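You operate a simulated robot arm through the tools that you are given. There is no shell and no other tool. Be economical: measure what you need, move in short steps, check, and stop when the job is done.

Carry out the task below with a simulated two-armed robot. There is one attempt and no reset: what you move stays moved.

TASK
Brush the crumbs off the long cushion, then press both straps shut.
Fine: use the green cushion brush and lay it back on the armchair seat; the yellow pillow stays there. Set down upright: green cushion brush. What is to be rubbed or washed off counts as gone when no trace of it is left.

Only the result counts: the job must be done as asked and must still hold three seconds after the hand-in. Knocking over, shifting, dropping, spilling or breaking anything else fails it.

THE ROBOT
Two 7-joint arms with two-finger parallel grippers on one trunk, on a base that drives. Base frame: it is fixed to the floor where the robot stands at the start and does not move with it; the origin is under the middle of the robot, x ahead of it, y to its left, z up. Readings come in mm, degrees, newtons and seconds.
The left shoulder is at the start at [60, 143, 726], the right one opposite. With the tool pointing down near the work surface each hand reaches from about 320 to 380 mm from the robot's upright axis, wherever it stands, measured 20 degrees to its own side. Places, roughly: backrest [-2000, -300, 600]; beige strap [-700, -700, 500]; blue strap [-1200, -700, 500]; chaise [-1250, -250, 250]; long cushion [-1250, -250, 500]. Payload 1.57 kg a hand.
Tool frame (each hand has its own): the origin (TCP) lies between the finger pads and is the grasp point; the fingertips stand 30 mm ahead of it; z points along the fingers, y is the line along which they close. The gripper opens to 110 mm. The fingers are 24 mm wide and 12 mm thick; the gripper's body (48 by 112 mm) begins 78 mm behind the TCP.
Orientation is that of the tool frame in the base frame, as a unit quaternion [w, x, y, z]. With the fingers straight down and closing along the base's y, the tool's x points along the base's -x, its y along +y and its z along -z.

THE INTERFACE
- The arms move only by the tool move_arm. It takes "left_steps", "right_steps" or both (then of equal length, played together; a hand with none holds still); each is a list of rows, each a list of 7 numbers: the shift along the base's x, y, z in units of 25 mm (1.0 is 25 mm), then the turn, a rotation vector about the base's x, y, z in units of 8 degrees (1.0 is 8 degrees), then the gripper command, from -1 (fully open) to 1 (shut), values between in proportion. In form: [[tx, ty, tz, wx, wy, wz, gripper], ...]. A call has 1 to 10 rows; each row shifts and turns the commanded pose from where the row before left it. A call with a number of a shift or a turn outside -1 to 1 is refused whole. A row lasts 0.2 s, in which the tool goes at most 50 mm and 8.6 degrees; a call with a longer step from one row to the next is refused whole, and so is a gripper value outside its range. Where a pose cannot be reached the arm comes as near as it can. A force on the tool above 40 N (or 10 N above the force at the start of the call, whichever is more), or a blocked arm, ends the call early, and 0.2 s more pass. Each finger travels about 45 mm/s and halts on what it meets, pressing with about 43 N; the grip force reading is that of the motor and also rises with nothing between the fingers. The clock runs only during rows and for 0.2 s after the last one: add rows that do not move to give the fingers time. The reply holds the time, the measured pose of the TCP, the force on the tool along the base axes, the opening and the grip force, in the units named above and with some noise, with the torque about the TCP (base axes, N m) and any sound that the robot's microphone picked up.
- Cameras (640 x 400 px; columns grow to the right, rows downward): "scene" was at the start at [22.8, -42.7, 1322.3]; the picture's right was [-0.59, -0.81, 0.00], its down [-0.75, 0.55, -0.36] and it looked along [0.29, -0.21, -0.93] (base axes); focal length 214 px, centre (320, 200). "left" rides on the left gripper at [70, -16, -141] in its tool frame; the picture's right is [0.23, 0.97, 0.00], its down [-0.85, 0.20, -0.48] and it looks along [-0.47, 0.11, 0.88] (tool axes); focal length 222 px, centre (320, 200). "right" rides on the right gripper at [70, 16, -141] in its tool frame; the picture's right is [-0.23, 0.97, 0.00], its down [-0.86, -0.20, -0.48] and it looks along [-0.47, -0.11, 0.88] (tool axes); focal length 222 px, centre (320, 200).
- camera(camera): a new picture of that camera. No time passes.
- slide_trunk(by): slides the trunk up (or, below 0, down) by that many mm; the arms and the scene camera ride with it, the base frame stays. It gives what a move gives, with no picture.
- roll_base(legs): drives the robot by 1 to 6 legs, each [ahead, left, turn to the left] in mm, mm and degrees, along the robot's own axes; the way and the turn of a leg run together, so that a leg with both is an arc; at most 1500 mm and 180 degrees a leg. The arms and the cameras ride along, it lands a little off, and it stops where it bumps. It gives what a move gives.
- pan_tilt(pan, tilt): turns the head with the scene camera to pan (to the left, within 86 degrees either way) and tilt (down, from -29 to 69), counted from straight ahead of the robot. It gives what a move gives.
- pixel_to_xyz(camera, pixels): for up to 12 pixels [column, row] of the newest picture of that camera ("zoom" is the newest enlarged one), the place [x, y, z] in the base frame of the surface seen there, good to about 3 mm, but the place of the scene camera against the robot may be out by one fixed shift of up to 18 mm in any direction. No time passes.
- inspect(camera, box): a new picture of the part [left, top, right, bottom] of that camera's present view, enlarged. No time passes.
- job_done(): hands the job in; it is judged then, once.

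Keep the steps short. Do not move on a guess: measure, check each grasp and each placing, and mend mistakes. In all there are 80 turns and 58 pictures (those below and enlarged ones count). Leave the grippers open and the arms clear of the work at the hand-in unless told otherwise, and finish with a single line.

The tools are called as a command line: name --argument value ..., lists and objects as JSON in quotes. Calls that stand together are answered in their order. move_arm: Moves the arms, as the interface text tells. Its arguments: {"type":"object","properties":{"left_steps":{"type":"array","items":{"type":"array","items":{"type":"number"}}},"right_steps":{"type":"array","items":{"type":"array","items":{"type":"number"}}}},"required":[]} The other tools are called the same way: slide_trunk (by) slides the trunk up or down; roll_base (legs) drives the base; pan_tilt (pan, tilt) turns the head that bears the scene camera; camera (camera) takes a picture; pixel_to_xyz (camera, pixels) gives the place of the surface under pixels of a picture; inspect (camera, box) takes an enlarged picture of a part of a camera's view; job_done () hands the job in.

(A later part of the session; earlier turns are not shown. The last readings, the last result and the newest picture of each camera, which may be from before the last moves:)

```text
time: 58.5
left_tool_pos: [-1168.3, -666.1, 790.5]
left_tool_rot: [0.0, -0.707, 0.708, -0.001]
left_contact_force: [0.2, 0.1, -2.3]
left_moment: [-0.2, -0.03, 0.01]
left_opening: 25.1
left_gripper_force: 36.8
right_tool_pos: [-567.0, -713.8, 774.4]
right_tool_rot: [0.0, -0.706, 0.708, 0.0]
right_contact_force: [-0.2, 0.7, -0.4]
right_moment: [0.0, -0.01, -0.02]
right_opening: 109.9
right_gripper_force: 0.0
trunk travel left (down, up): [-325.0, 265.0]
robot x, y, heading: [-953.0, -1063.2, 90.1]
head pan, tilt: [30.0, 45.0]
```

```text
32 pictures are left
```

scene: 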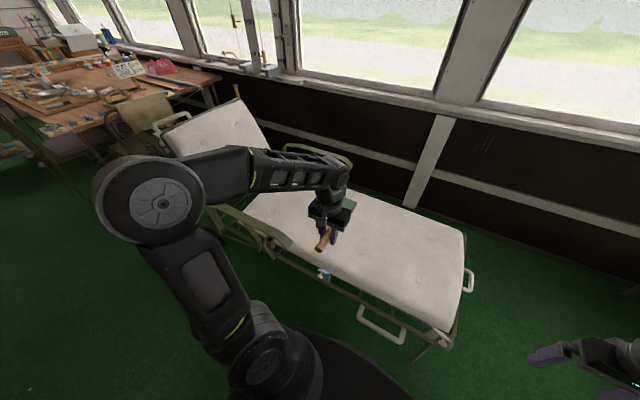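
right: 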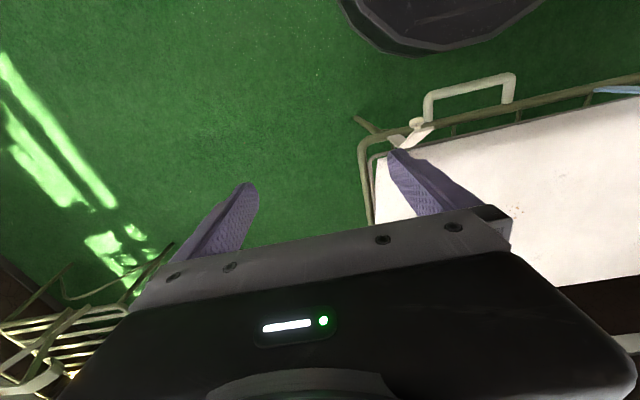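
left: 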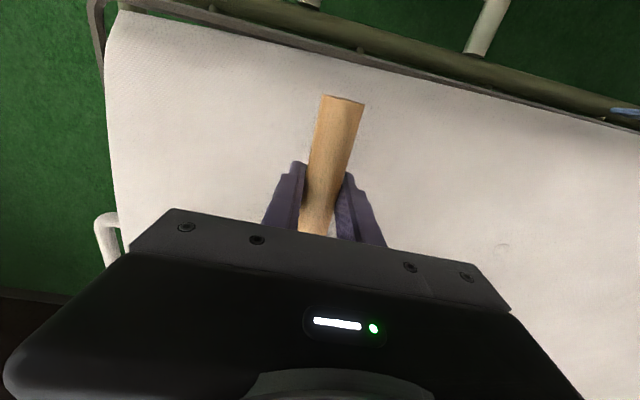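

The cushion is clean. Now the straps: in the right camera the beige strap is near (415,130). I enlarge it.

inspect --camera "right" --box '[375, 100, 455, 150]'

pixel_to_xyz --camera "zoom" --pixels '[[320, 160], [330, 200], [350, 230], [300, 270], [250, 310], [400, 230], [440, 230], [330, 180], [220, 330], [380, 250]]'

```text
8.00 times, centred on (415, 125) of right
```

zoom: 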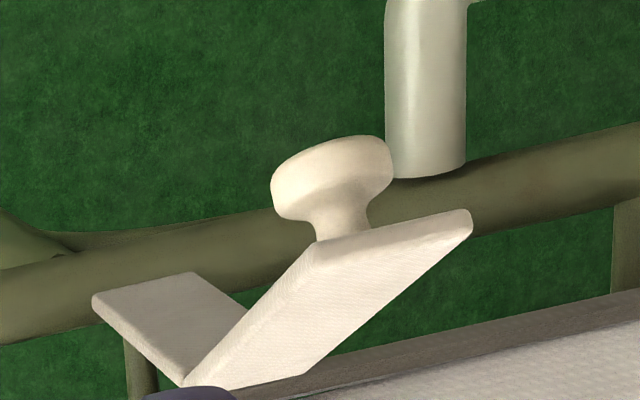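

```text
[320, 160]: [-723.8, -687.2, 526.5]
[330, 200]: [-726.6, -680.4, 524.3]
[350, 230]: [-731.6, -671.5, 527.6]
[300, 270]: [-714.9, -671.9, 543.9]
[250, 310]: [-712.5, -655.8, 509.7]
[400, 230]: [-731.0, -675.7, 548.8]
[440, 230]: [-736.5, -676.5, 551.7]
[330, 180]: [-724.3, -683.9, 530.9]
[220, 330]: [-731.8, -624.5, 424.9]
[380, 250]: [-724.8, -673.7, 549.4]
```

I see a V: a base plate (left lower) and a flap with a knob on its outer side. I measure the base plate and the vertex.

pixel_to_xyz --camera "zoom" --pixels '[[110, 300], [185, 285], [130, 320], [190, 310], [180, 350], [220, 320], [185, 375], [240, 370], [200, 372], [290, 365], [410, 270], [460, 220]]'

camera --camera "right"

```text
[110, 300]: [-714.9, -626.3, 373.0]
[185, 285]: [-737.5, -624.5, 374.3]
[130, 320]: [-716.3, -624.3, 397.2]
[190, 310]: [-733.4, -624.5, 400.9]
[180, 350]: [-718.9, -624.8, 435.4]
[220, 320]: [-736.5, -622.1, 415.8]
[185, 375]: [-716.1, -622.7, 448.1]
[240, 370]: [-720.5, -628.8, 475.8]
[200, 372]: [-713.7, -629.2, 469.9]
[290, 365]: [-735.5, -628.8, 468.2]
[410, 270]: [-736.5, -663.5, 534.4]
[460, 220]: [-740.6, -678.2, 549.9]
```

```text
30 pictures are left
```

right: 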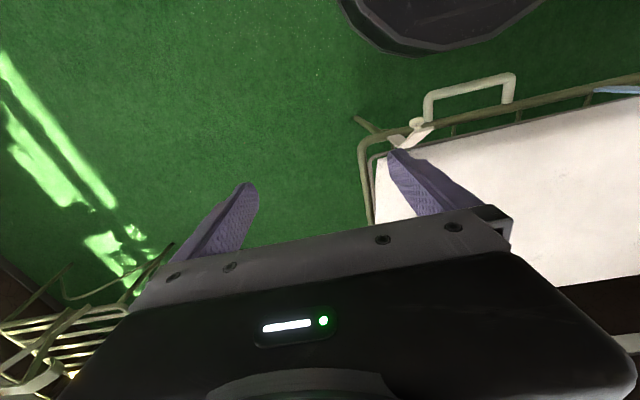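

The hinge is at (y≈-625, z≈455), level with the cushion; the flap (111 mm) leans outward with its knob outside, so it folds inward onto the cushion. I shut the right fingers and bring them outside the knob: x -725, y -742, high first.

move_arm --right_steps '[[-0.8, -0.2, 0, 0, 0, 0, 1], [-0.8, -0.2, 0, 0, 0, 0, 1], [-0.8, -0.2, 0, 0, 0, 0, 1], [-0.8, -0.2, 0, 0, 0, 0, 1], [-0.8, -0.2, 0, 0, 0, 0, 1], [-0.8, -0.2, 0, 0, 0, 0, 1], [-0.8, 0, 0, 0, 0, 0, 1], [-0.7, 0, 0, 0, 0, 0, 1], [0, 0, 0, 0, 0, 0, 1]]'

camera --camera "right"

```text
time: 60.5
left_tool_pos: [-1168.2, -666.9, 791.9]
left_tool_rot: [0.0, -0.707, 0.707, 0.001]
left_contact_force: [0.0, 0.6, -1.8]
left_moment: [-0.21, 0.02, -0.01]
left_opening: 25.4
left_gripper_force: 36.9
right_tool_pos: [-724.9, -743.6, 774.9]
right_tool_rot: [0.001, -0.706, 0.708, 0.0]
right_contact_force: [-0.2, 0.3, -0.8]
right_moment: [-0.01, 0.01, -0.01]
right_opening: 0.0
right_gripper_force: 20.9
trunk travel left (down, up): [-325.0, 265.0]
robot x, y, heading: [-953.1, -1062.9, 90.1]
head pan, tilt: [30.0, 45.0]
```

```text
29 pictures are left
```

right: 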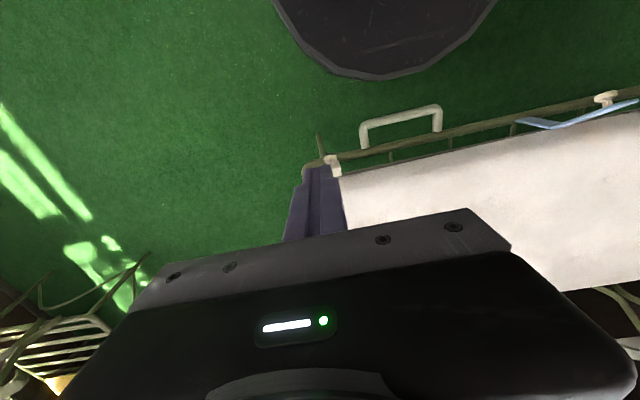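

I go down to z≈540 outside the knob.

move_arm --right_steps '[[0, 0, -1, 0, 0, 0, 1], [0, 0, -1, 0, 0, 0, 1], [0, 0, -1, 0, 0, 0, 1], [0, 0, -1, 0, 0, 0, 1], [0, 0, -1, 0, 0, 0, 1], [0, 0, -1, 0, 0, 0, 1], [0, 0, -1, 0, 0, 0, 1], [0, 0, -1, 0, 0, 0, 1], [0, 0, -1, 0, 0, 0, 1], [0, 0, -0.4, 0, 0, 0, 1]]'

pan_tilt --pan -35 --tilt 60

camera --camera "scene"

```text
time: 62.6
left_tool_pos: [-1168.0, -666.3, 790.8]
left_tool_rot: [0.0, -0.706, 0.708, 0.0]
left_contact_force: [-0.2, 0.4, -1.8]
left_moment: [-0.23, 0.01, -0.02]
left_opening: 25.4
left_gripper_force: 35.9
right_tool_pos: [-723.6, -743.1, 539.0]
right_tool_rot: [0.001, -0.707, 0.708, 0.0]
right_contact_force: [-0.4, 0.2, -0.8]
right_moment: [-0.03, 0.03, -0.02]
right_opening: 0.0
right_gripper_force: 21.2
trunk travel left (down, up): [-325.0, 265.0]
robot x, y, heading: [-952.2, -1061.9, 89.7]
head pan, tilt: [30.0, 45.0]
```

```text
time: 64.0
left_tool_pos: [-1168.1, -666.1, 791.1]
left_tool_rot: [0.0, -0.707, 0.707, 0.0]
left_contact_force: [0.2, -0.2, -2.0]
left_moment: [-0.22, 0.02, 0.0]
left_opening: 25.5
left_gripper_force: 37.3
right_tool_pos: [-723.5, -744.3, 539.0]
right_tool_rot: [0.0, -0.706, 0.708, 0.0]
right_contact_force: [0.5, 0.4, 0.7]
right_moment: [-0.01, -0.03, 0.01]
right_opening: 0.0
right_gripper_force: 21.4
trunk travel left (down, up): [-325.0, 265.0]
robot x, y, heading: [-953.2, -1062.0, 89.7]
head pan, tilt: [-35.0, 60.0]
```

```text
28 pictures are left
```

scene: 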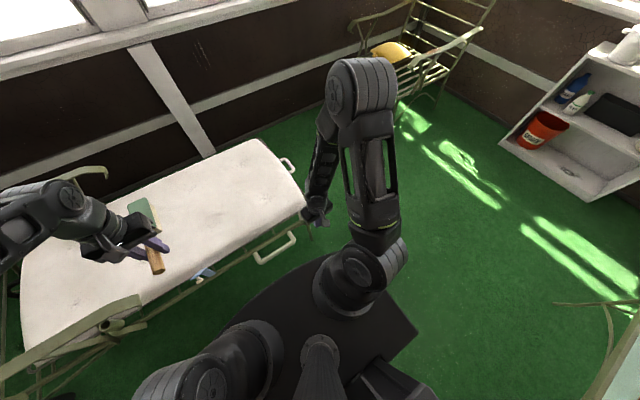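

In place. I push slowly +y by 75 mm and read the force.

move_arm --right_steps '[[0, 0.6, 0, 0, 0, 0, 1], [0, 0.6, 0, 0, 0, 0, 1], [0, 0.6, 0, 0, 0, 0, 1], [0, 0.6, 0, 0, 0, 0, 1], [0, 0.6, 0, 0, 0, 0, 1]]'

inspect --camera "right" --box '[280, 100, 400, 180]'

```text
time: 65.2
left_tool_pos: [-1169.4, -665.7, 791.6]
left_tool_rot: [-0.001, -0.707, 0.707, 0.0]
left_contact_force: [-1.2, 0.0, -1.8]
left_moment: [-0.19, -0.04, -0.01]
left_opening: 25.5
left_gripper_force: 36.7
right_tool_pos: [-723.2, -668.7, 539.8]
right_tool_rot: [0.0, -0.706, 0.708, 0.0]
right_contact_force: [0.1, -1.8, 2.8]
right_moment: [0.04, -0.02, 0.01]
right_opening: 0.1
right_gripper_force: 21.5
trunk travel left (down, up): [-325.0, 265.0]
robot x, y, heading: [-955.1, -1061.9, 90.0]
head pan, tilt: [-35.0, 60.0]
```

```text
5.00 times, centred on (340, 140) of right
```

zoom: 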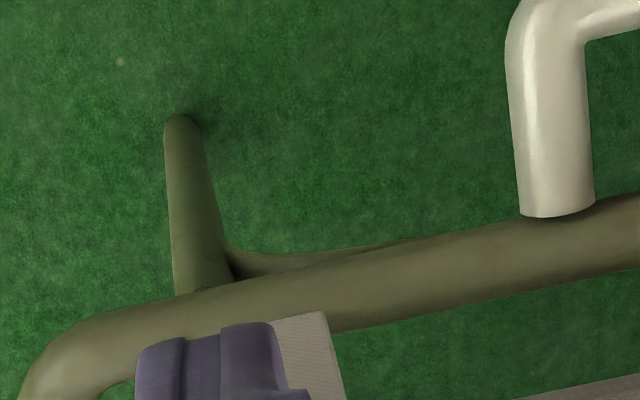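

It yields lightly (≈2 N). I continue +y another 95 mm past the hinge line.

move_arm --right_steps '[[0, 0.6, 0, 0, 0, 0, 1], [0, 0.6, 0, 0, 0, 0, 1], [0, 0.6, 0, 0, 0, 0, 1], [0, 0.6, 0, 0, 0, 0, 1], [0, 0.6, 0, 0, 0, 0, 1], [0, 0.6, 0, 0, 0, 0, 1], [0, 0, 0, 0, 0, 0, 1]]'

inspect --camera "scene" --box '[240, 160, 360, 280]'

camera --camera "right"

```text
time: 66.8
left_tool_pos: [-1168.0, -667.1, 792.6]
left_tool_rot: [0.0, -0.707, 0.707, -0.001]
left_contact_force: [0.5, 0.4, -2.7]
left_moment: [-0.27, 0.01, -0.02]
left_opening: 25.4
left_gripper_force: 36.8
right_tool_pos: [-724.0, -578.6, 538.9]
right_tool_rot: [0.001, -0.707, 0.708, 0.0]
right_contact_force: [0.0, 0.1, 0.0]
right_moment: [0.0, 0.0, 0.01]
right_opening: 0.1
right_gripper_force: 21.0
trunk travel left (down, up): [-325.0, 265.0]
robot x, y, heading: [-955.3, -1062.9, 89.8]
head pan, tilt: [-35.0, 60.0]
```

```text
3.33 times, centred on (300, 220) of scene
```

zoom: 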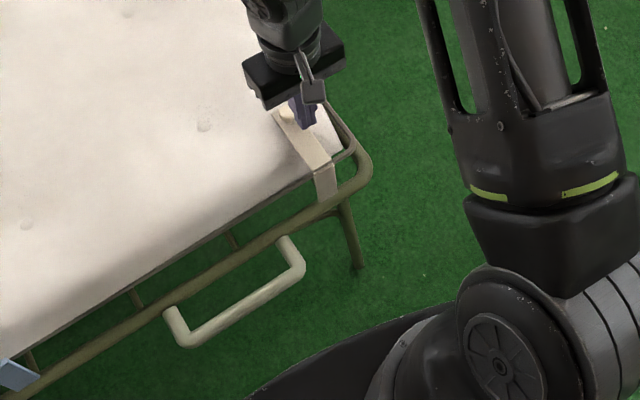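

```text
25 pictures are left
```

right: 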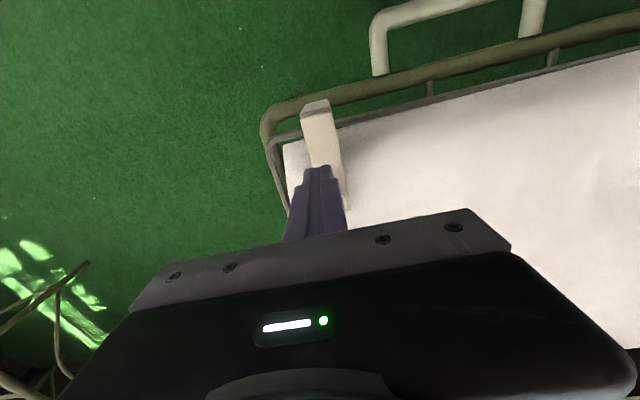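

The flap has folded over onto the cushion. I measure its height before pressing.

pixel_to_xyz --camera "right" --pixels '[[316, 108], [322, 125], [326, 150], [335, 160], [345, 200], [347, 206], [360, 180]]'

move_arm --right_steps '[[0, 0, 0.6, 0, 0, 0, 1], [0, -1, 0.6, 0, 0, 0, 1], [0, -1, 0.6, 0, 0, 0, 1], [0, -1, 0.6, 0, 0, 0, 1], [0, -1, 0.6, 0, 0, 0, 1]]'

inspect --camera "scene" --box '[260, 160, 340, 230]'

pixel_to_xyz --camera "zoom" --pixels '[[320, 200], [340, 230], [300, 180], [360, 260], [290, 150], [270, 140]]'

```text
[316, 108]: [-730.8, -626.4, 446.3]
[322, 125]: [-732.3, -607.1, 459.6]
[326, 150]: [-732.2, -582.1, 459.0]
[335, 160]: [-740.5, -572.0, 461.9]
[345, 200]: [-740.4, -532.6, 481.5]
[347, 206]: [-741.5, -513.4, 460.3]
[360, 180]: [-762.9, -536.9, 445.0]
```

```text
time: 68.0
left_tool_pos: [-1167.5, -666.1, 791.5]
left_tool_rot: [0.0, -0.706, 0.708, 0.0]
left_contact_force: [0.1, -0.4, -2.3]
left_moment: [-0.23, 0.0, 0.0]
left_opening: 25.6
left_gripper_force: 36.8
right_tool_pos: [-723.0, -679.4, 615.5]
right_tool_rot: [-0.001, -0.706, 0.708, 0.0]
right_contact_force: [0.2, -1.5, 0.5]
right_moment: [0.01, 0.0, -0.01]
right_opening: 0.1
right_gripper_force: 21.6
trunk travel left (down, up): [-325.0, 265.0]
robot x, y, heading: [-954.6, -1060.0, 90.0]
head pan, tilt: [-35.0, 60.0]
```

```text
5.71 times, centred on (300, 195) of scene
```

zoom: 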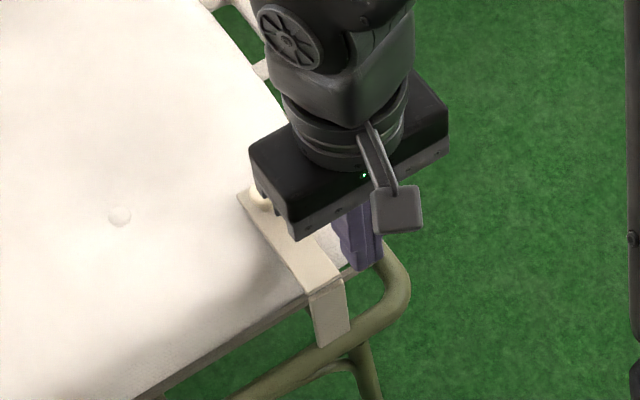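

```text
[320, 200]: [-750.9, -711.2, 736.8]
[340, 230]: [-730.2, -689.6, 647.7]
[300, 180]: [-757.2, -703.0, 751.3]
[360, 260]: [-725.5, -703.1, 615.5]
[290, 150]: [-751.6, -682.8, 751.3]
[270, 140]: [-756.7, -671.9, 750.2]
```

The flap is flat (z≈460), knob near (-727,-535). I go above the knob and press it down.

move_arm --right_steps '[[-0.1, 1, 0, 0, 0, 0, 1], [0, 1, 0, 0, 0, 0, 1], [0, 1, 0, 0, 0, 0, 1], [0, 1, 0, 0, 0, 0, 1], [0, 1, 0, 0, 0, 0, 1], [0, 0.7, 0, 0, 0, 0, 1], [0, 0, -1, 0, 0, 0, 1], [0, 0, -1, 0, 0, 0, 1], [0, 0, -1, 0, 0, 0, 1], [0, 0, -0.6, 0, 0, 0, 1]]'

move_arm --right_steps '[[0, 0, -0.2, 0, 0, 0, 1], [0, 0, -0.2, 0, 0, 0, 1], [0, 0, 0, 0, 0, 0, 1]]'

```text
time: 70.2
left_tool_pos: [-1167.4, -665.2, 790.1]
left_tool_rot: [0.0, -0.706, 0.708, 0.001]
left_contact_force: [0.7, 0.4, -1.8]
left_moment: [-0.22, -0.04, 0.0]
left_opening: 25.3
left_gripper_force: 36.3
right_tool_pos: [-726.9, -535.2, 524.2]
right_tool_rot: [0.0, -0.706, 0.708, 0.0]
right_contact_force: [1.4, 0.3, -0.5]
right_moment: [0.01, 0.0, 0.0]
right_opening: 0.0
right_gripper_force: 21.2
trunk travel left (down, up): [-325.0, 265.0]
robot x, y, heading: [-951.1, -1061.9, 89.7]
head pan, tilt: [-35.0, 60.0]
```

```text
time: 71.0
left_tool_pos: [-1168.7, -664.4, 791.8]
left_tool_rot: [0.0, -0.706, 0.708, 0.0]
left_contact_force: [-0.5, 0.4, -3.9]
left_moment: [-0.21, -0.03, -0.02]
left_opening: 25.3
left_gripper_force: 37.0
right_tool_pos: [-727.3, -536.1, 514.8]
right_tool_rot: [0.0, -0.706, 0.708, 0.0]
right_contact_force: [0.5, -1.3, -0.1]
right_moment: [0.02, 0.03, 0.01]
right_opening: 0.0
right_gripper_force: 21.6
trunk travel left (down, up): [-325.0, 265.0]
robot x, y, heading: [-958.7, -1063.5, 90.1]
head pan, tilt: [-35.0, 60.0]
```

No contact yet at tips z≈485. I step down further in 2.5 mm steps.

move_arm --right_steps '[[0, 0, -0.1, 0, 0, 0, 1], [0, 0, -0.1, 0, 0, 0, 1], [0, 0, -0.1, 0, 0, 0, 1], [0, 0, -0.1, 0, 0, 0, 1], [0, 0, 0, 0, 0, 0, 1]]'

camera --camera "right"

```text
time: 72.0
left_tool_pos: [-1167.7, -667.3, 792.9]
left_tool_rot: [0.0, -0.707, 0.708, 0.0]
left_contact_force: [-1.2, 0.4, -2.4]
left_moment: [-0.22, 0.0, 0.02]
left_opening: 25.2
left_gripper_force: 36.6
right_tool_pos: [-726.9, -535.3, 510.0]
right_tool_rot: [0.002, -0.706, 0.708, 0.002]
right_contact_force: [0.3, -11.5, 30.2]
right_moment: [-0.3, 0.06, 0.07]
right_opening: 0.0
right_gripper_force: 21.3
trunk travel left (down, up): [-325.0, 265.0]
robot x, y, heading: [-954.1, -1064.6, 89.8]
head pan, tilt: [-35.0, 60.0]
stopped in row 4 (right hand): the force on the tool passed its limit (the readings are from after the stop); the commanded pose is now the measured one
```

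```text
23 pictures are left
```

right: 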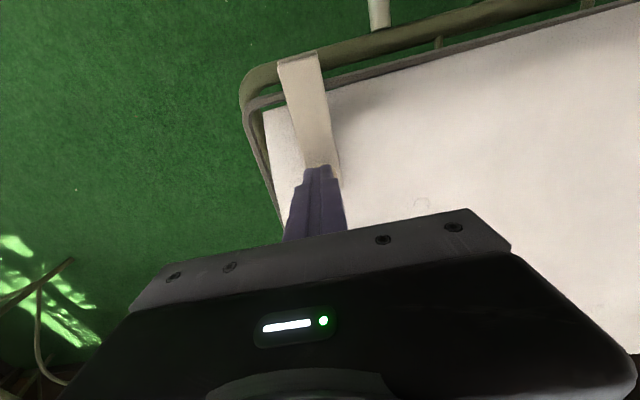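

Pressed with about 40 N onto the knob; it is at its stop. I lift clear and check the flap's lie.

move_arm --right_steps '[[0, 0, 1, 0, 0, 0, 1], [0, 0, 1, 0, 0, 0, 1], [0, -1, 1, 0, 0, 0, 1], [0, -1, 1, 0, 0, 0, 1], [1, -1, 1, 0, 0, 0, 1], [1, -1, 1, 0, 0, 0, 1], [1, -1, 1, 0, 0, 0, 1], [1, -1, 1, 0, 0, 0, 1], [1, -1, 1, 0, 0, 0, 1], [1, -1, 1, 0, 0, 0, 1]]'

inspect --camera "right" --box '[380, 90, 500, 165]'

```text
time: 74.2
left_tool_pos: [-1168.9, -666.5, 790.7]
left_tool_rot: [0.001, -0.707, 0.708, 0.0]
left_contact_force: [0.7, 0.7, -2.8]
left_moment: [-0.26, -0.01, 0.03]
left_opening: 25.5
left_gripper_force: 37.1
right_tool_pos: [-578.4, -734.6, 758.4]
right_tool_rot: [0.001, -0.707, 0.707, 0.001]
right_contact_force: [0.3, 0.2, 0.0]
right_moment: [0.0, 0.03, -0.01]
right_opening: 0.0
right_gripper_force: 20.9
trunk travel left (down, up): [-325.0, 265.0]
robot x, y, heading: [-953.1, -1060.8, 89.8]
head pan, tilt: [-35.0, 60.0]
```

```text
5.33 times, centred on (440, 128) of right
```

zoom: 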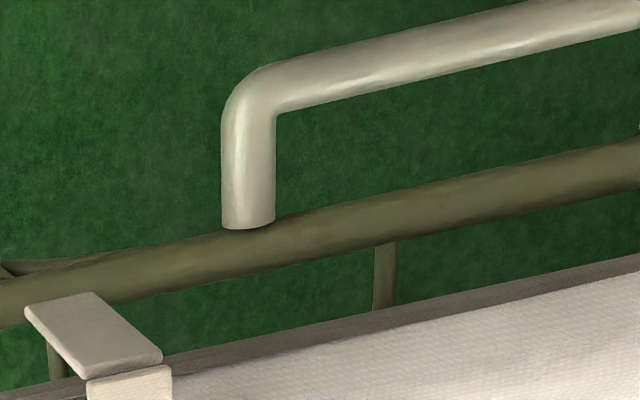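

I look again with the scene camera at the beige flap.

inspect --camera "scene" --box '[260, 160, 340, 230]'

pixel_to_xyz --camera "zoom" --pixels '[[255, 200], [270, 225], [300, 260], [258, 190], [330, 310], [220, 220]]'

```text
5.71 times, centred on (300, 195) of scene
```

zoom: 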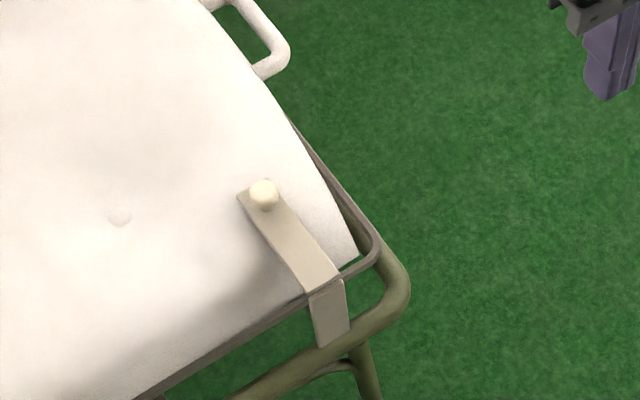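

```text
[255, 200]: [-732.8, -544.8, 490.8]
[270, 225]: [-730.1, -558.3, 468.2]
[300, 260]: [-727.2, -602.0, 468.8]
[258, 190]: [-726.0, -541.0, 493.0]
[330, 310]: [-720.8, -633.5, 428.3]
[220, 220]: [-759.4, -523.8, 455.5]
```

The beige strap lies flat and shut. For the blue one (x≈-1177) I slide the robot 215 mm to its left, then look.

roll_base --legs '[[0, 215, 0]]'

pan_tilt --pan 0 --tilt 55

camera --camera "scene"

```text
time: 75.9
left_tool_pos: [-1381.7, -666.2, 791.1]
left_tool_rot: [0.0, -0.706, 0.708, 0.0]
left_contact_force: [-0.4, -0.5, -1.2]
left_moment: [-0.23, -0.01, -0.03]
left_opening: 25.5
left_gripper_force: 37.1
right_tool_pos: [-791.5, -735.0, 758.4]
right_tool_rot: [0.003, -0.706, 0.708, 0.002]
right_contact_force: [0.7, 0.5, -0.1]
right_moment: [0.0, 0.01, 0.0]
right_opening: 0.4
right_gripper_force: 21.0
trunk travel left (down, up): [-325.0, 265.0]
robot x, y, heading: [-1167.9, -1060.4, 89.7]
head pan, tilt: [-35.0, 60.0]
```

```text
time: 76.9
left_tool_pos: [-1382.3, -663.3, 790.8]
left_tool_rot: [-0.001, -0.706, 0.708, 0.0]
left_contact_force: [0.8, -0.2, -2.1]
left_moment: [-0.2, -0.05, 0.01]
left_opening: 25.4
left_gripper_force: 37.0
right_tool_pos: [-791.2, -735.4, 758.1]
right_tool_rot: [0.002, -0.706, 0.708, 0.002]
right_contact_force: [-0.3, 0.4, -0.7]
right_moment: [0.03, 0.03, -0.01]
right_opening: 0.1
right_gripper_force: 21.4
trunk travel left (down, up): [-325.0, 265.0]
robot x, y, heading: [-1165.2, -1057.2, 89.8]
head pan, tilt: [0.0, 55.0]
```

```text
20 pictures are left
```

scene: 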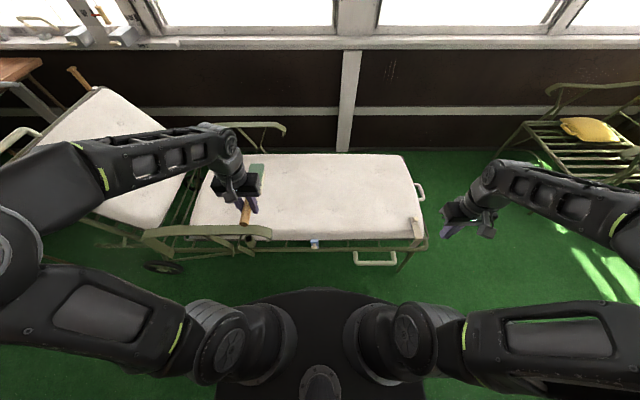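

The blue strap is at (315,243). I measure it and the end of the chaise's near armrest (270,232).

inspect --camera "scene" --box '[255, 210, 355, 275]'

pixel_to_xyz --camera "scene" --pixels '[[270, 232], [265, 238], [240, 230], [315, 240], [312, 246]]'

```text
6.15 times, centred on (305, 242) of scene
```

zoom: 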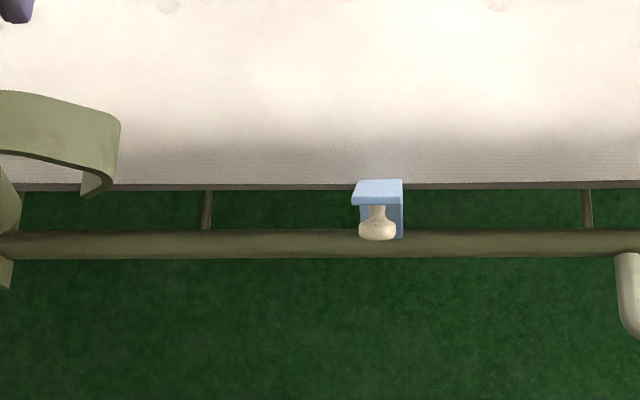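

```text
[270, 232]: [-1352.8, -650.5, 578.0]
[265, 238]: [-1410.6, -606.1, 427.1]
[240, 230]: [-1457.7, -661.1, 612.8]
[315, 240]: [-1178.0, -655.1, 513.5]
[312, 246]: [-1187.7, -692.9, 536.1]
```

pixel_to_xyz --camera "zoom" --pixels '[[356, 195], [402, 190], [377, 190], [377, 215], [377, 230], [362, 230], [393, 230], [398, 225]]'

move_arm --right_steps '[[-1, 0, 0, 0, 0, 0, 1], [-1, 0, 0, 0, 0, 0, 1], [-1, 0, 0, 0, 0, 0, 1], [-1, 0, 0, 0, 0, 0, 1], [-1, 0, 0, 0, 0, 0, 1], [-1, 0, 0, 0, 0, 0, 1], [-1, 0, 0, 0, 0, 0, 1], [-1, 0, 0, 0, 0, 0, 1], [-1, 0, 0, 0, 0, 0, 1], [-1, 0, 0, 0, 0, 0, 1]]'

```text
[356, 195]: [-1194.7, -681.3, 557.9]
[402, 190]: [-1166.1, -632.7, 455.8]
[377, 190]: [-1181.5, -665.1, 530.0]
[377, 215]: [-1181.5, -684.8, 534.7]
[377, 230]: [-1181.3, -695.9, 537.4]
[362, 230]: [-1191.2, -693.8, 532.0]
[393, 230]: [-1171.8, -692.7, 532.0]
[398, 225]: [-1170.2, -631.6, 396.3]
```

```text
time: 79.1
left_tool_pos: [-1381.0, -665.5, 791.0]
left_tool_rot: [0.0, -0.706, 0.708, 0.001]
left_contact_force: [-0.2, 0.1, -3.3]
left_moment: [-0.27, -0.03, 0.02]
left_opening: 25.4
left_gripper_force: 37.0
right_tool_pos: [-1042.0, -734.7, 758.7]
right_tool_rot: [0.002, -0.705, 0.709, 0.002]
right_contact_force: [0.2, -0.4, 0.7]
right_moment: [0.03, -0.02, -0.04]
right_opening: 0.0
right_gripper_force: 21.5
trunk travel left (down, up): [-325.0, 265.0]
robot x, y, heading: [-1170.3, -1062.1, 89.7]
head pan, tilt: [0.0, 55.0]
```

Knob centre x≈-1181, y≈-695. I continue to x≈-1180, y≈-744, then go down to z≈540.

move_arm --right_steps '[[-1, -0.1, 0, 0, 0, 0, 1], [-1, -0.1, 0, 0, 0, 0, 1], [-1, -0.1, 0, 0, 0, 0, 1], [-1, -0.05, 0, 0, 0, 0, 1], [-1, 0, 0, 0, 0, 0, 1], [-0.55, 0, 0, 0, 0, 0, 1], [0, 0, -1, 0, 0, 0, 1], [0, 0, -1, 0, 0, 0, 1], [0, 0, -1, 0, 0, 0, 1]]'

move_arm --right_steps '[[0, 0, -1, 0, 0, 0, 1], [0, 0, -1, 0, 0, 0, 1], [0, 0, -1, 0, 0, 0, 1], [0, 0, -1, 0, 0, 0, 1], [0, 0, -1, 0, 0, 0, 1], [0, 0, -0.75, 0, 0, 0, 1]]'

camera --camera "right"

```text
time: 81.1
left_tool_pos: [-1381.3, -664.5, 790.1]
left_tool_rot: [0.0, -0.705, 0.709, 0.0]
left_contact_force: [0.2, -0.2, -2.8]
left_moment: [-0.25, 0.01, -0.01]
left_opening: 25.4
left_gripper_force: 37.0
right_tool_pos: [-1180.5, -744.2, 683.0]
right_tool_rot: [0.002, -0.706, 0.709, 0.002]
right_contact_force: [-0.4, -0.2, 0.0]
right_moment: [-0.02, 0.01, 0.01]
right_opening: 0.3
right_gripper_force: 21.7
trunk travel left (down, up): [-325.0, 265.0]
robot x, y, heading: [-1169.5, -1060.5, 89.7]
head pan, tilt: [0.0, 55.0]
```

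```text
time: 82.5
left_tool_pos: [-1382.1, -665.1, 790.2]
left_tool_rot: [0.001, -0.706, 0.708, 0.0]
left_contact_force: [0.5, -0.1, -1.9]
left_moment: [-0.2, 0.03, -0.01]
left_opening: 25.4
left_gripper_force: 36.5
right_tool_pos: [-1180.0, -743.1, 539.6]
right_tool_rot: [0.002, -0.706, 0.708, 0.002]
right_contact_force: [-0.2, -0.4, 0.9]
right_moment: [-0.03, -0.02, -0.04]
right_opening: 0.0
right_gripper_force: 21.1
trunk travel left (down, up): [-325.0, 265.0]
robot x, y, heading: [-1169.0, -1061.8, 89.8]
head pan, tilt: [0.0, 55.0]
```

```text
18 pictures are left
```

right: 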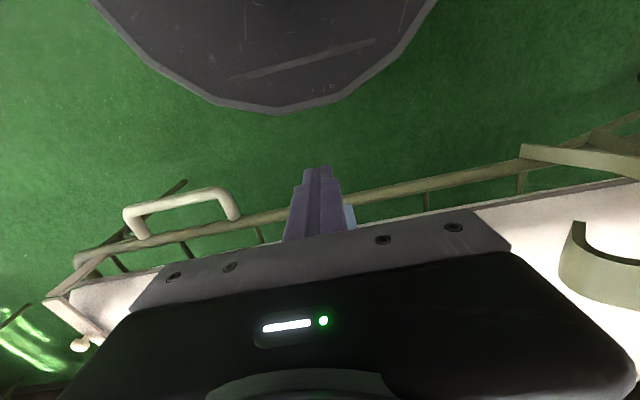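

Fingers stand outside the blue flap. I push +y as with the first one.

move_arm --right_steps '[[0, 0.6, 0, 0, 0, 0, 1], [0, 0.6, 0, 0, 0, 0, 1], [0, 0.6, 0, 0, 0, 0, 1], [0, 0.6, 0, 0, 0, 0, 1], [0, 0.6, 0, 0, 0, 0, 1], [0, 0.6, 0, 0, 0, 0, 1], [0, 0.6, 0, 0, 0, 0, 1], [0, 0.6, 0, 0, 0, 0, 1], [0, 0.6, 0, 0, 0, 0, 1], [0, 0.6, 0, 0, 0, 0, 1]]'

move_arm --right_steps '[[0, 0.6, 0, 0, 0, 0, 1], [0, 0, 0.4, 0, 0, 0, 1], [0, 0, 0, 0, 0, 0, 1]]'

camera --camera "right"

```text
time: 83.9
left_tool_pos: [-1381.1, -664.2, 789.4]
left_tool_rot: [-0.001, -0.706, 0.708, -0.001]
left_contact_force: [0.3, 0.6, -3.4]
left_moment: [-0.26, -0.02, 0.01]
left_opening: 25.2
left_gripper_force: 36.7
right_tool_pos: [-1180.4, -656.6, 540.5]
right_tool_rot: [0.002, -0.706, 0.708, 0.002]
right_contact_force: [-0.4, -0.4, -0.5]
right_moment: [-0.03, -0.02, 0.01]
right_opening: 0.0
right_gripper_force: 21.3
trunk travel left (down, up): [-325.0, 265.0]
robot x, y, heading: [-1165.4, -1057.9, 89.7]
head pan, tilt: [0.0, 55.0]
stopped in row 6 (right hand): the force on the tool passed its limit (the readings are from after the stop); the commanded pose is now the measured one
```

```text
time: 84.7
left_tool_pos: [-1380.6, -665.8, 791.8]
left_tool_rot: [0.001, -0.706, 0.708, 0.0]
left_contact_force: [0.1, -0.2, -2.8]
left_moment: [-0.24, 0.0, 0.01]
left_opening: 25.2
left_gripper_force: 36.4
right_tool_pos: [-1180.8, -643.0, 550.7]
right_tool_rot: [0.001, -0.705, 0.709, 0.001]
right_contact_force: [-0.2, -0.4, 0.6]
right_moment: [0.02, 0.01, -0.01]
right_opening: 0.0
right_gripper_force: 21.1
trunk travel left (down, up): [-325.0, 265.0]
robot x, y, heading: [-1168.4, -1060.1, 89.8]
head pan, tilt: [0.0, 55.0]
```

```text
17 pictures are left
```

right: 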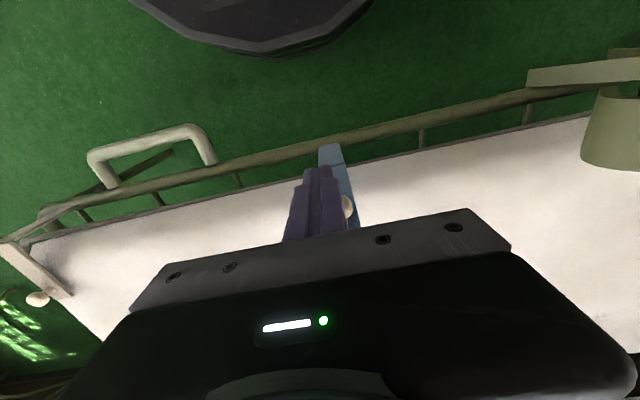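

The push stopped on a force spike, yet the flap moved. I measure where it lies now.

pixel_to_xyz --camera "right" --pixels '[[330, 150], [335, 160], [340, 180], [347, 195], [347, 208], [354, 215], [356, 225], [310, 220]]'

inspect --camera "right" --box '[280, 130, 400, 230]'

```text
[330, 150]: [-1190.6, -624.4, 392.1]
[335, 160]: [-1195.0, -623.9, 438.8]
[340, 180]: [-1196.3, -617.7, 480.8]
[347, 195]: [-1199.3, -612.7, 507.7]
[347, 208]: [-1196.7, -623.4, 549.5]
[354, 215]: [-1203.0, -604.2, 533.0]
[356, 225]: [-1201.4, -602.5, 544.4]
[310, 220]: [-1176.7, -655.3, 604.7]
```

```text
4.00 times, centred on (340, 180) of right
```

zoom: 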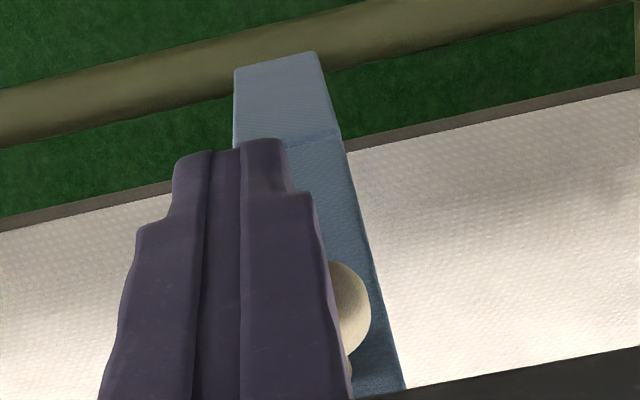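

The flap is just past vertical and holds there. I push on +y gently.

move_arm --right_steps '[[-0.2, 0.3, 0, 0, 0, 0, 1], [0, 0.4, 0, 0, 0, 0, 1], [0, 0.4, 0, 0, 0, 0, 1], [0, 0.4, 0, 0, 0, 0, 1], [0, 0.4, 0, 0, 0, 0, 1], [0, 0.4, 0, 0, 0, 0, 1], [0, 0.4, 0, 0, 0, 0, 1], [0, 0, 0, 0, 0, 0, 1]]'

camera --camera "right"

```text
time: 86.5
left_tool_pos: [-1382.1, -664.9, 791.2]
left_tool_rot: [0.0, -0.706, 0.708, 0.0]
left_contact_force: [-0.7, -0.1, -2.7]
left_moment: [-0.23, -0.01, -0.03]
left_opening: 25.6
left_gripper_force: 36.2
right_tool_pos: [-1185.4, -574.9, 551.7]
right_tool_rot: [0.002, -0.705, 0.709, 0.002]
right_contact_force: [-0.6, 0.4, 0.0]
right_moment: [-0.01, 0.02, 0.01]
right_opening: 0.0
right_gripper_force: 21.4
trunk travel left (down, up): [-325.0, 265.0]
robot x, y, heading: [-1166.6, -1062.4, 90.1]
head pan, tilt: [0.0, 55.0]
```

```text
15 pictures are left
```

right: 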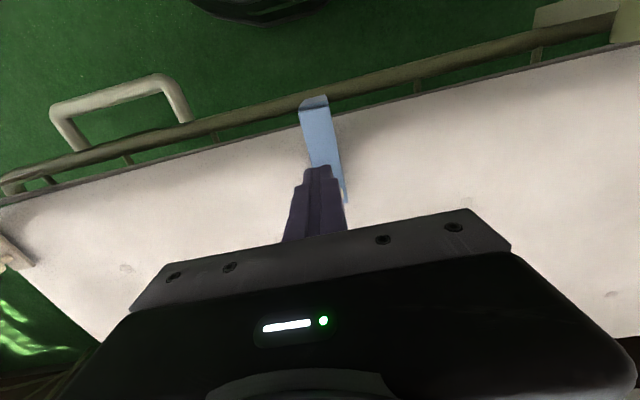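

The blue flap has folded down. I verify its height, then press the knob.

pixel_to_xyz --camera "right" --pixels '[[308, 130], [333, 130], [320, 150], [342, 180], [346, 198]]'

move_arm --right_steps '[[0, 0, 1, 0, 0, 0, 1], [0.1, 1, 0, 0, 0, 0, 1], [0, 0.6, 0, 0, 0, 0, 1], [0, 0, -1, 0, 0, 0, 1], [0, 0, -1, 0, 0, 0, 1], [0, 0, -0.2, 0, 0, 0, 1], [0, 0, 0, 0, 0, 0, 1]]'

move_arm --right_steps '[[0, 0, -0.15, 0, 0, 0, 1], [0, 0, -0.15, 0, 0, 0, 1], [0, 0, -0.1, 0, 0, 0, 1], [0, 0, -0.1, 0, 0, 0, 1], [0, 0, -0.1, 0, 0, 0, 1], [0, 0, -0.1, 0, 0, 0, 1], [0, 0, -0.1, 0, 0, 0, 1], [0, 0, 0, 0, 0, 0, 1]]'

```text
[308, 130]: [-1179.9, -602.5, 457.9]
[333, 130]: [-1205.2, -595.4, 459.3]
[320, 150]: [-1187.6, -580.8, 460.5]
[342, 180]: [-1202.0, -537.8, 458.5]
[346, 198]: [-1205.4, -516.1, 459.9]
```

```text
time: 88.1
left_tool_pos: [-1381.5, -664.6, 790.5]
left_tool_rot: [0.0, -0.706, 0.709, 0.0]
left_contact_force: [0.4, 0.7, -2.9]
left_moment: [-0.23, -0.05, -0.02]
left_opening: 25.3
left_gripper_force: 36.7
right_tool_pos: [-1183.0, -534.7, 520.3]
right_tool_rot: [0.002, -0.705, 0.709, 0.001]
right_contact_force: [0.2, 0.5, 1.0]
right_moment: [0.02, -0.02, -0.01]
right_opening: 0.1
right_gripper_force: 21.2
trunk travel left (down, up): [-325.0, 265.0]
robot x, y, heading: [-1166.8, -1059.3, 89.9]
head pan, tilt: [0.0, 55.0]
```

```text
time: 89.3
left_tool_pos: [-1381.6, -665.8, 791.7]
left_tool_rot: [0.0, -0.706, 0.708, 0.001]
left_contact_force: [0.2, 0.0, -2.3]
left_moment: [-0.26, -0.02, -0.01]
left_opening: 25.5
left_gripper_force: 36.6
right_tool_pos: [-1182.2, -533.5, 510.6]
right_tool_rot: [0.003, -0.705, 0.709, 0.003]
right_contact_force: [5.3, -11.1, 28.6]
right_moment: [-0.31, -0.02, 0.0]
right_opening: 0.0
right_gripper_force: 21.7
trunk travel left (down, up): [-325.0, 265.0]
robot x, y, heading: [-1166.9, -1059.3, 89.6]
head pan, tilt: [0.0, 55.0]
stopped in row 6 (right hand): the force on the tool passed its limit (the readings are from after the stop); the commanded pose is now the measured one
```

The blue knob is pressed with the limit force too. I lift clear and swing the right hand back to the right, opening it.

move_arm --right_steps '[[0, 0, 1, 0, 0, 0, 1], [0, 0, 1, 0, 0, 0, 1], [0, 0, 1, 0, 0, 0, 1], [0, -0.7, 1, 0, 0, 0, 1], [0, -1, 1, 0, 0, 0, 1], [0, -1, 1, 0, 0, 0, 1], [0, -1, 1, 0, 0, 0, 1], [0, -1, 1, 0, 0, 0, 1], [0, -1, 1, 0, 0, 0, 1], [0, -1, 1, 0, 0, 0, 1]]'

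move_arm --right_steps '[[1, 0, 0, 0, 0, 0, -1], [1, 0, 0, 0, 0, 0, -1], [1, 0, 0, 0, 0, 0, -1], [1, 0, 0, 0, 0, 0, -1], [1, 0, 0, 0, 0, 0, -1], [1, 0, 0, 0, 0, 0, -1], [1, 0, 0, 0, 0, 0, -1], [1, 0, 0, 0, 0, 0, -1], [1, 0, 0, 0, 0, 0, -1], [1, 0, 0, 0, 0, 0, -1]]'

move_arm --right_steps '[[1, 0, 0, 0, 0, 0, -1], [1, 0, 0, 0, 0, 0, -1], [1, 0, 0, 0, 0, 0, -1], [1, 0, 0, 0, 0, 0, -1], [1, 0, 0, 0, 0, 0, -1], [1, 0, 0, 0, 0, 0, -1]]'

inspect --camera "scene" --box '[260, 140, 440, 275]'

```text
time: 91.5
left_tool_pos: [-1380.6, -664.3, 791.7]
left_tool_rot: [0.0, -0.706, 0.708, 0.0]
left_contact_force: [0.8, 0.3, -1.8]
left_moment: [-0.22, -0.03, 0.0]
left_opening: 25.1
left_gripper_force: 36.7
right_tool_pos: [-1182.9, -700.4, 758.6]
right_tool_rot: [0.002, -0.705, 0.709, 0.004]
right_contact_force: [1.1, 0.5, 0.0]
right_moment: [-0.01, -0.03, 0.02]
right_opening: 0.0
right_gripper_force: 21.9
trunk travel left (down, up): [-325.0, 265.0]
robot x, y, heading: [-1170.7, -1056.2, 89.7]
head pan, tilt: [0.0, 55.0]
```

```text
time: 93.7
left_tool_pos: [-1380.9, -665.9, 791.2]
left_tool_rot: [0.0, -0.706, 0.708, 0.0]
left_contact_force: [0.1, -0.7, -2.7]
left_moment: [-0.22, -0.03, 0.0]
left_opening: 25.0
left_gripper_force: 37.0
right_tool_pos: [-932.6, -701.7, 757.9]
right_tool_rot: [0.002, -0.705, 0.709, 0.003]
right_contact_force: [0.0, -0.9, 0.4]
right_moment: [0.02, 0.0, 0.01]
right_opening: 109.8
right_gripper_force: 0.1
trunk travel left (down, up): [-325.0, 265.0]
robot x, y, heading: [-1166.5, -1058.5, 89.9]
head pan, tilt: [0.0, 55.0]
```

```text
time: 95.1
left_tool_pos: [-1381.9, -664.9, 791.0]
left_tool_rot: [0.0, -0.705, 0.709, 0.001]
left_contact_force: [-0.7, -0.7, -2.2]
left_moment: [-0.21, 0.01, 0.0]
left_opening: 25.7
left_gripper_force: 37.0
right_tool_pos: [-782.9, -699.1, 759.1]
right_tool_rot: [0.002, -0.705, 0.709, 0.002]
right_contact_force: [-0.3, -0.2, -0.5]
right_moment: [-0.02, 0.01, -0.01]
right_opening: 110.0
right_gripper_force: 0.0
trunk travel left (down, up): [-325.0, 265.0]
robot x, y, heading: [-1169.7, -1062.1, 89.9]
head pan, tilt: [0.0, 55.0]
```

```text
2.96 times, centred on (350, 208) of scene
```

zoom: 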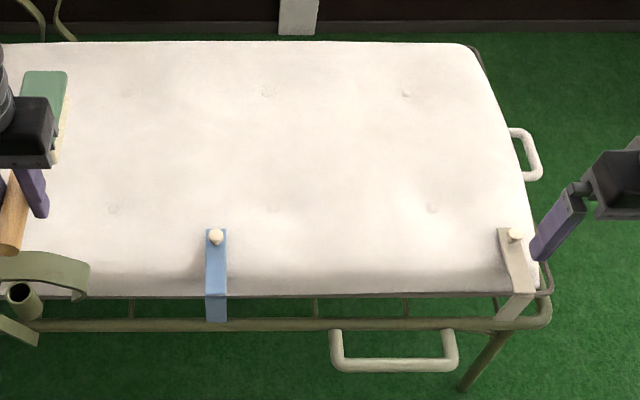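

Both straps appear down and the cushion is clean. The beige one's outline looks a bit bent; I enlarge and measure it.

inspect --camera "scene" --box '[395, 205, 445, 245]'

pixel_to_xyz --camera "scene" --pixels '[[414, 220], [417, 228], [418, 217], [421, 235], [411, 218], [308, 228], [308, 218], [308, 236]]'

```text
10.00 times, centred on (420, 225) of scene
```

zoom: 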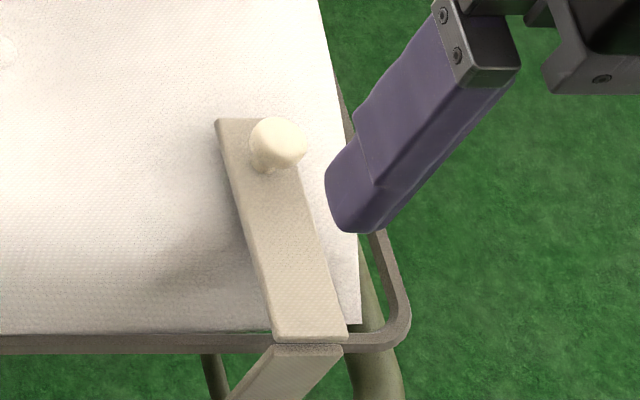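

```text
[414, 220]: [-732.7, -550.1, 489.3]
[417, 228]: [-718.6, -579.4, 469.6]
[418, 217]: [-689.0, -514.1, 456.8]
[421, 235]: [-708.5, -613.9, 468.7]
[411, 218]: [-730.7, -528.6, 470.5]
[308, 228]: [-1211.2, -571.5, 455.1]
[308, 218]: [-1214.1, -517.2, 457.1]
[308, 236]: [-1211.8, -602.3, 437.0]
```

Both straps lie flat. Now the brush goes back. I first bring the left hand back to its starting place relative to the robot (+273 mm in x).

move_arm --left_steps '[[1, 0, 0, 0, 0, 0, 1], [1, 0, 0, 0, 0, 0, 1], [1, 0, 0, 0, 0, 0, 1], [1, 0, 0, 0, 0, 0, 1], [1, 0, 0, 0, 0, 0, 1], [1, 0, 0, 0, 0, 0, 1], [1, 0, 0, 0, 0, 0, 1], [1, 0, 0, 0, 0, 0, 1], [1, 0, 0, 0, 0, 0, 1], [1, 0, 0, 0, 0, 0, 1]]'

move_arm --left_steps '[[0.9, 0, 0, 0, 0, 0, 1], [0, -0.4, 0, 0, 0, 0, 1]]'

roll_base --legs '[[0, -1168, 0], [0, 0, -90]]'

```text
time: 97.3
left_tool_pos: [-1131.4, -664.1, 791.9]
left_tool_rot: [0.0, -0.705, 0.709, -0.001]
left_contact_force: [-0.2, -0.4, -1.8]
left_moment: [-0.23, 0.02, 0.0]
left_opening: 25.5
left_gripper_force: 36.2
right_tool_pos: [-782.9, -700.6, 758.7]
right_tool_rot: [0.002, -0.705, 0.71, 0.003]
right_contact_force: [-0.3, -0.3, -1.1]
right_moment: [0.01, -0.02, -0.04]
right_opening: 110.2
right_gripper_force: 0.0
trunk travel left (down, up): [-325.0, 265.0]
robot x, y, heading: [-1163.9, -1061.4, 89.9]
head pan, tilt: [0.0, 55.0]
```

```text
time: 97.9
left_tool_pos: [-1110.2, -674.0, 791.5]
left_tool_rot: [0.0, -0.706, 0.708, 0.0]
left_contact_force: [-0.5, 0.0, -1.3]
left_moment: [-0.27, -0.02, 0.02]
left_opening: 25.4
left_gripper_force: 36.9
right_tool_pos: [-782.9, -701.0, 758.2]
right_tool_rot: [0.003, -0.704, 0.71, 0.003]
right_contact_force: [0.3, -0.8, 0.0]
right_moment: [0.0, 0.01, -0.01]
right_opening: 110.2
right_gripper_force: 0.1
trunk travel left (down, up): [-325.0, 265.0]
robot x, y, heading: [-1166.7, -1060.5, 89.8]
head pan, tilt: [0.0, 55.0]
```

```text
time: 107.7
left_tool_pos: [389.4, -1131.2, 792.3]
left_tool_rot: [-0.001, 0.004, 1.0, 0.0]
left_contact_force: [-0.1, 0.5, -2.1]
left_moment: [-0.01, 0.23, -0.01]
left_opening: 25.4
left_gripper_force: 36.8
right_tool_pos: [362.0, -1456.6, 758.2]
right_tool_rot: [0.005, 0.005, 1.0, 0.001]
right_contact_force: [-0.2, 0.3, -0.1]
right_moment: [0.03, 0.01, 0.0]
right_opening: 109.9
right_gripper_force: 0.0
trunk travel left (down, up): [-325.0, 265.0]
robot x, y, heading: [3.7, -1068.9, -0.7]
head pan, tilt: [0.0, 55.0]
```

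I slide back left 1071 mm to the armchair, correcting 0.6° of heading.

roll_base --legs '[[0, 1069, 0.5]]'

camera --camera "left"

camera --camera "right"

```text
time: 113.2
left_tool_pos: [395.8, -53.0, 790.7]
left_tool_rot: [-0.001, 0.0, 1.0, 0.0]
left_contact_force: [-0.5, 0.1, -3.2]
left_moment: [-0.01, 0.23, 0.01]
left_opening: 25.5
left_gripper_force: 37.0
right_tool_pos: [371.1, -380.4, 759.3]
right_tool_rot: [0.005, 0.002, 1.0, 0.0]
right_contact_force: [-0.1, 0.1, -0.4]
right_moment: [-0.01, 0.01, 0.0]
right_opening: 110.0
right_gripper_force: 0.0
trunk travel left (down, up): [-325.0, 265.0]
robot x, y, heading: [8.3, 5.5, -0.2]
head pan, tilt: [0.0, 55.0]
```

```text
12 pictures are left
```

left: 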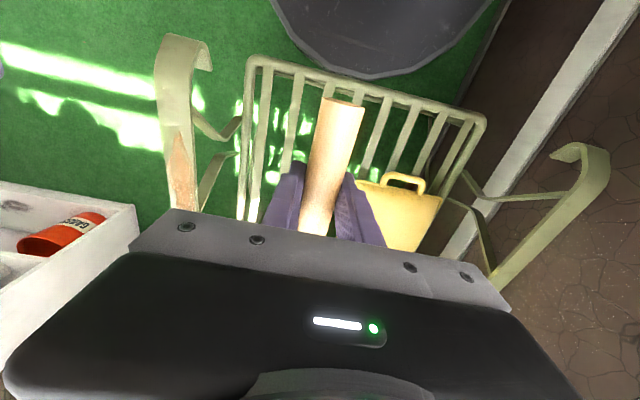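

```text
11 pictures are left
```

right: 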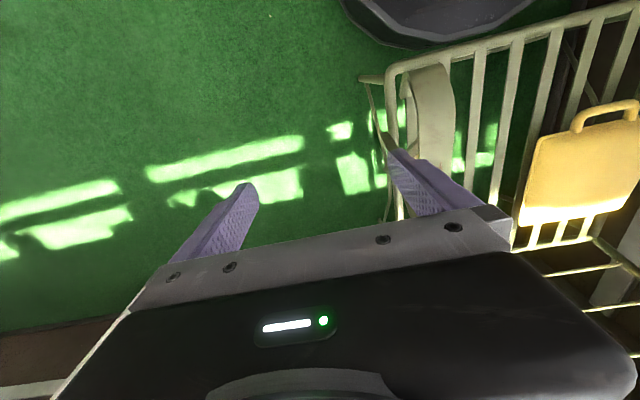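

Back at the chair; the seat and pillow are as before. I shift to the original spot (384,-60) and go down to about z=440.

move_arm --left_steps '[[-0.47, -0.28, -1, 0, 0, 0, 1], [0, 0, -1, 0, 0, 0, 1], [0, 0, -1, 0, 0, 0, 1], [0, 0, -1, 0, 0, 0, 1], [0, 0, -1, 0, 0, 0, 1], [0, 0, -1, 0, 0, 0, 1], [0, 0, -1, 0, 0, 0, 1], [0, 0, -1, 0, 0, 0, 1], [0, 0, -1, 0, 0, 0, 1], [0, 0, -1, 0, 0, 0, 1]]'

move_arm --left_steps '[[0, 0, -1, 0, 0, 0, 1], [0, 0, -1, 0, 0, 0, 1], [0, 0, -1, 0, 0, 0, 1], [0, 0, -0.9, 0, 0, 0, 1], [0, 0, 0, 0, 0, 0, 1]]'

pan_tilt --pan -8 --tilt 65

camera --camera "scene"

```text
time: 115.4
left_tool_pos: [384.0, -61.4, 541.2]
left_tool_rot: [0.0, 0.0, 1.0, 0.001]
left_contact_force: [-0.3, 0.7, -2.2]
left_moment: [0.01, 0.23, -0.01]
left_opening: 25.2
left_gripper_force: 36.3
right_tool_pos: [372.1, -378.7, 758.0]
right_tool_rot: [0.004, 0.001, 1.0, 0.0]
right_contact_force: [-0.1, 0.1, -0.1]
right_moment: [-0.02, 0.03, 0.0]
right_opening: 109.9
right_gripper_force: 0.0
trunk travel left (down, up): [-325.0, 265.0]
robot x, y, heading: [10.3, 5.5, 0.0]
head pan, tilt: [0.0, 55.0]
```

```text
time: 116.6
left_tool_pos: [385.1, -61.0, 443.3]
left_tool_rot: [-0.001, 0.0, 1.0, 0.0]
left_contact_force: [0.2, -0.6, -2.4]
left_moment: [-0.01, 0.24, 0.0]
left_opening: 25.1
left_gripper_force: 36.5
right_tool_pos: [371.3, -378.9, 758.7]
right_tool_rot: [0.004, 0.002, 1.0, 0.0]
right_contact_force: [0.8, -0.8, 0.5]
right_moment: [-0.02, 0.0, -0.01]
right_opening: 109.9
right_gripper_force: 0.0
trunk travel left (down, up): [-325.0, 265.0]
robot x, y, heading: [5.0, 7.9, -0.1]
head pan, tilt: [0.0, 55.0]
```

```text
time: 117.3
left_tool_pos: [384.9, -59.9, 443.6]
left_tool_rot: [0.0, 0.0, 1.0, 0.0]
left_contact_force: [-0.1, 0.8, -3.2]
left_moment: [-0.04, 0.21, 0.01]
left_opening: 25.3
left_gripper_force: 37.1
right_tool_pos: [371.4, -378.7, 758.9]
right_tool_rot: [0.005, 0.002, 1.0, 0.001]
right_contact_force: [0.9, 0.1, 0.1]
right_moment: [0.03, -0.01, 0.0]
right_opening: 110.1
right_gripper_force: 0.0
trunk travel left (down, up): [-325.0, 265.0]
robot x, y, heading: [10.8, 6.2, -0.4]
head pan, tilt: [-8.0, 65.0]
```

```text
10 pictures are left
```

scene: 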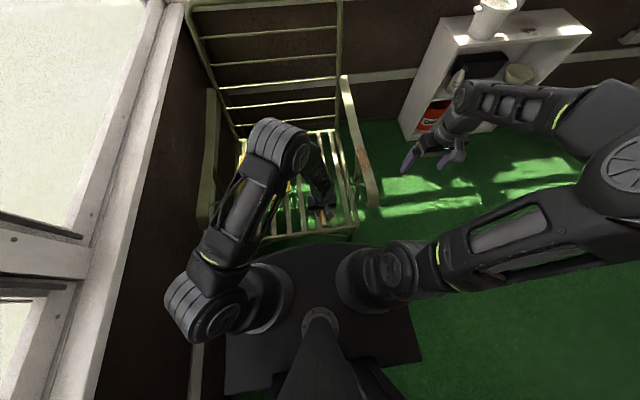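

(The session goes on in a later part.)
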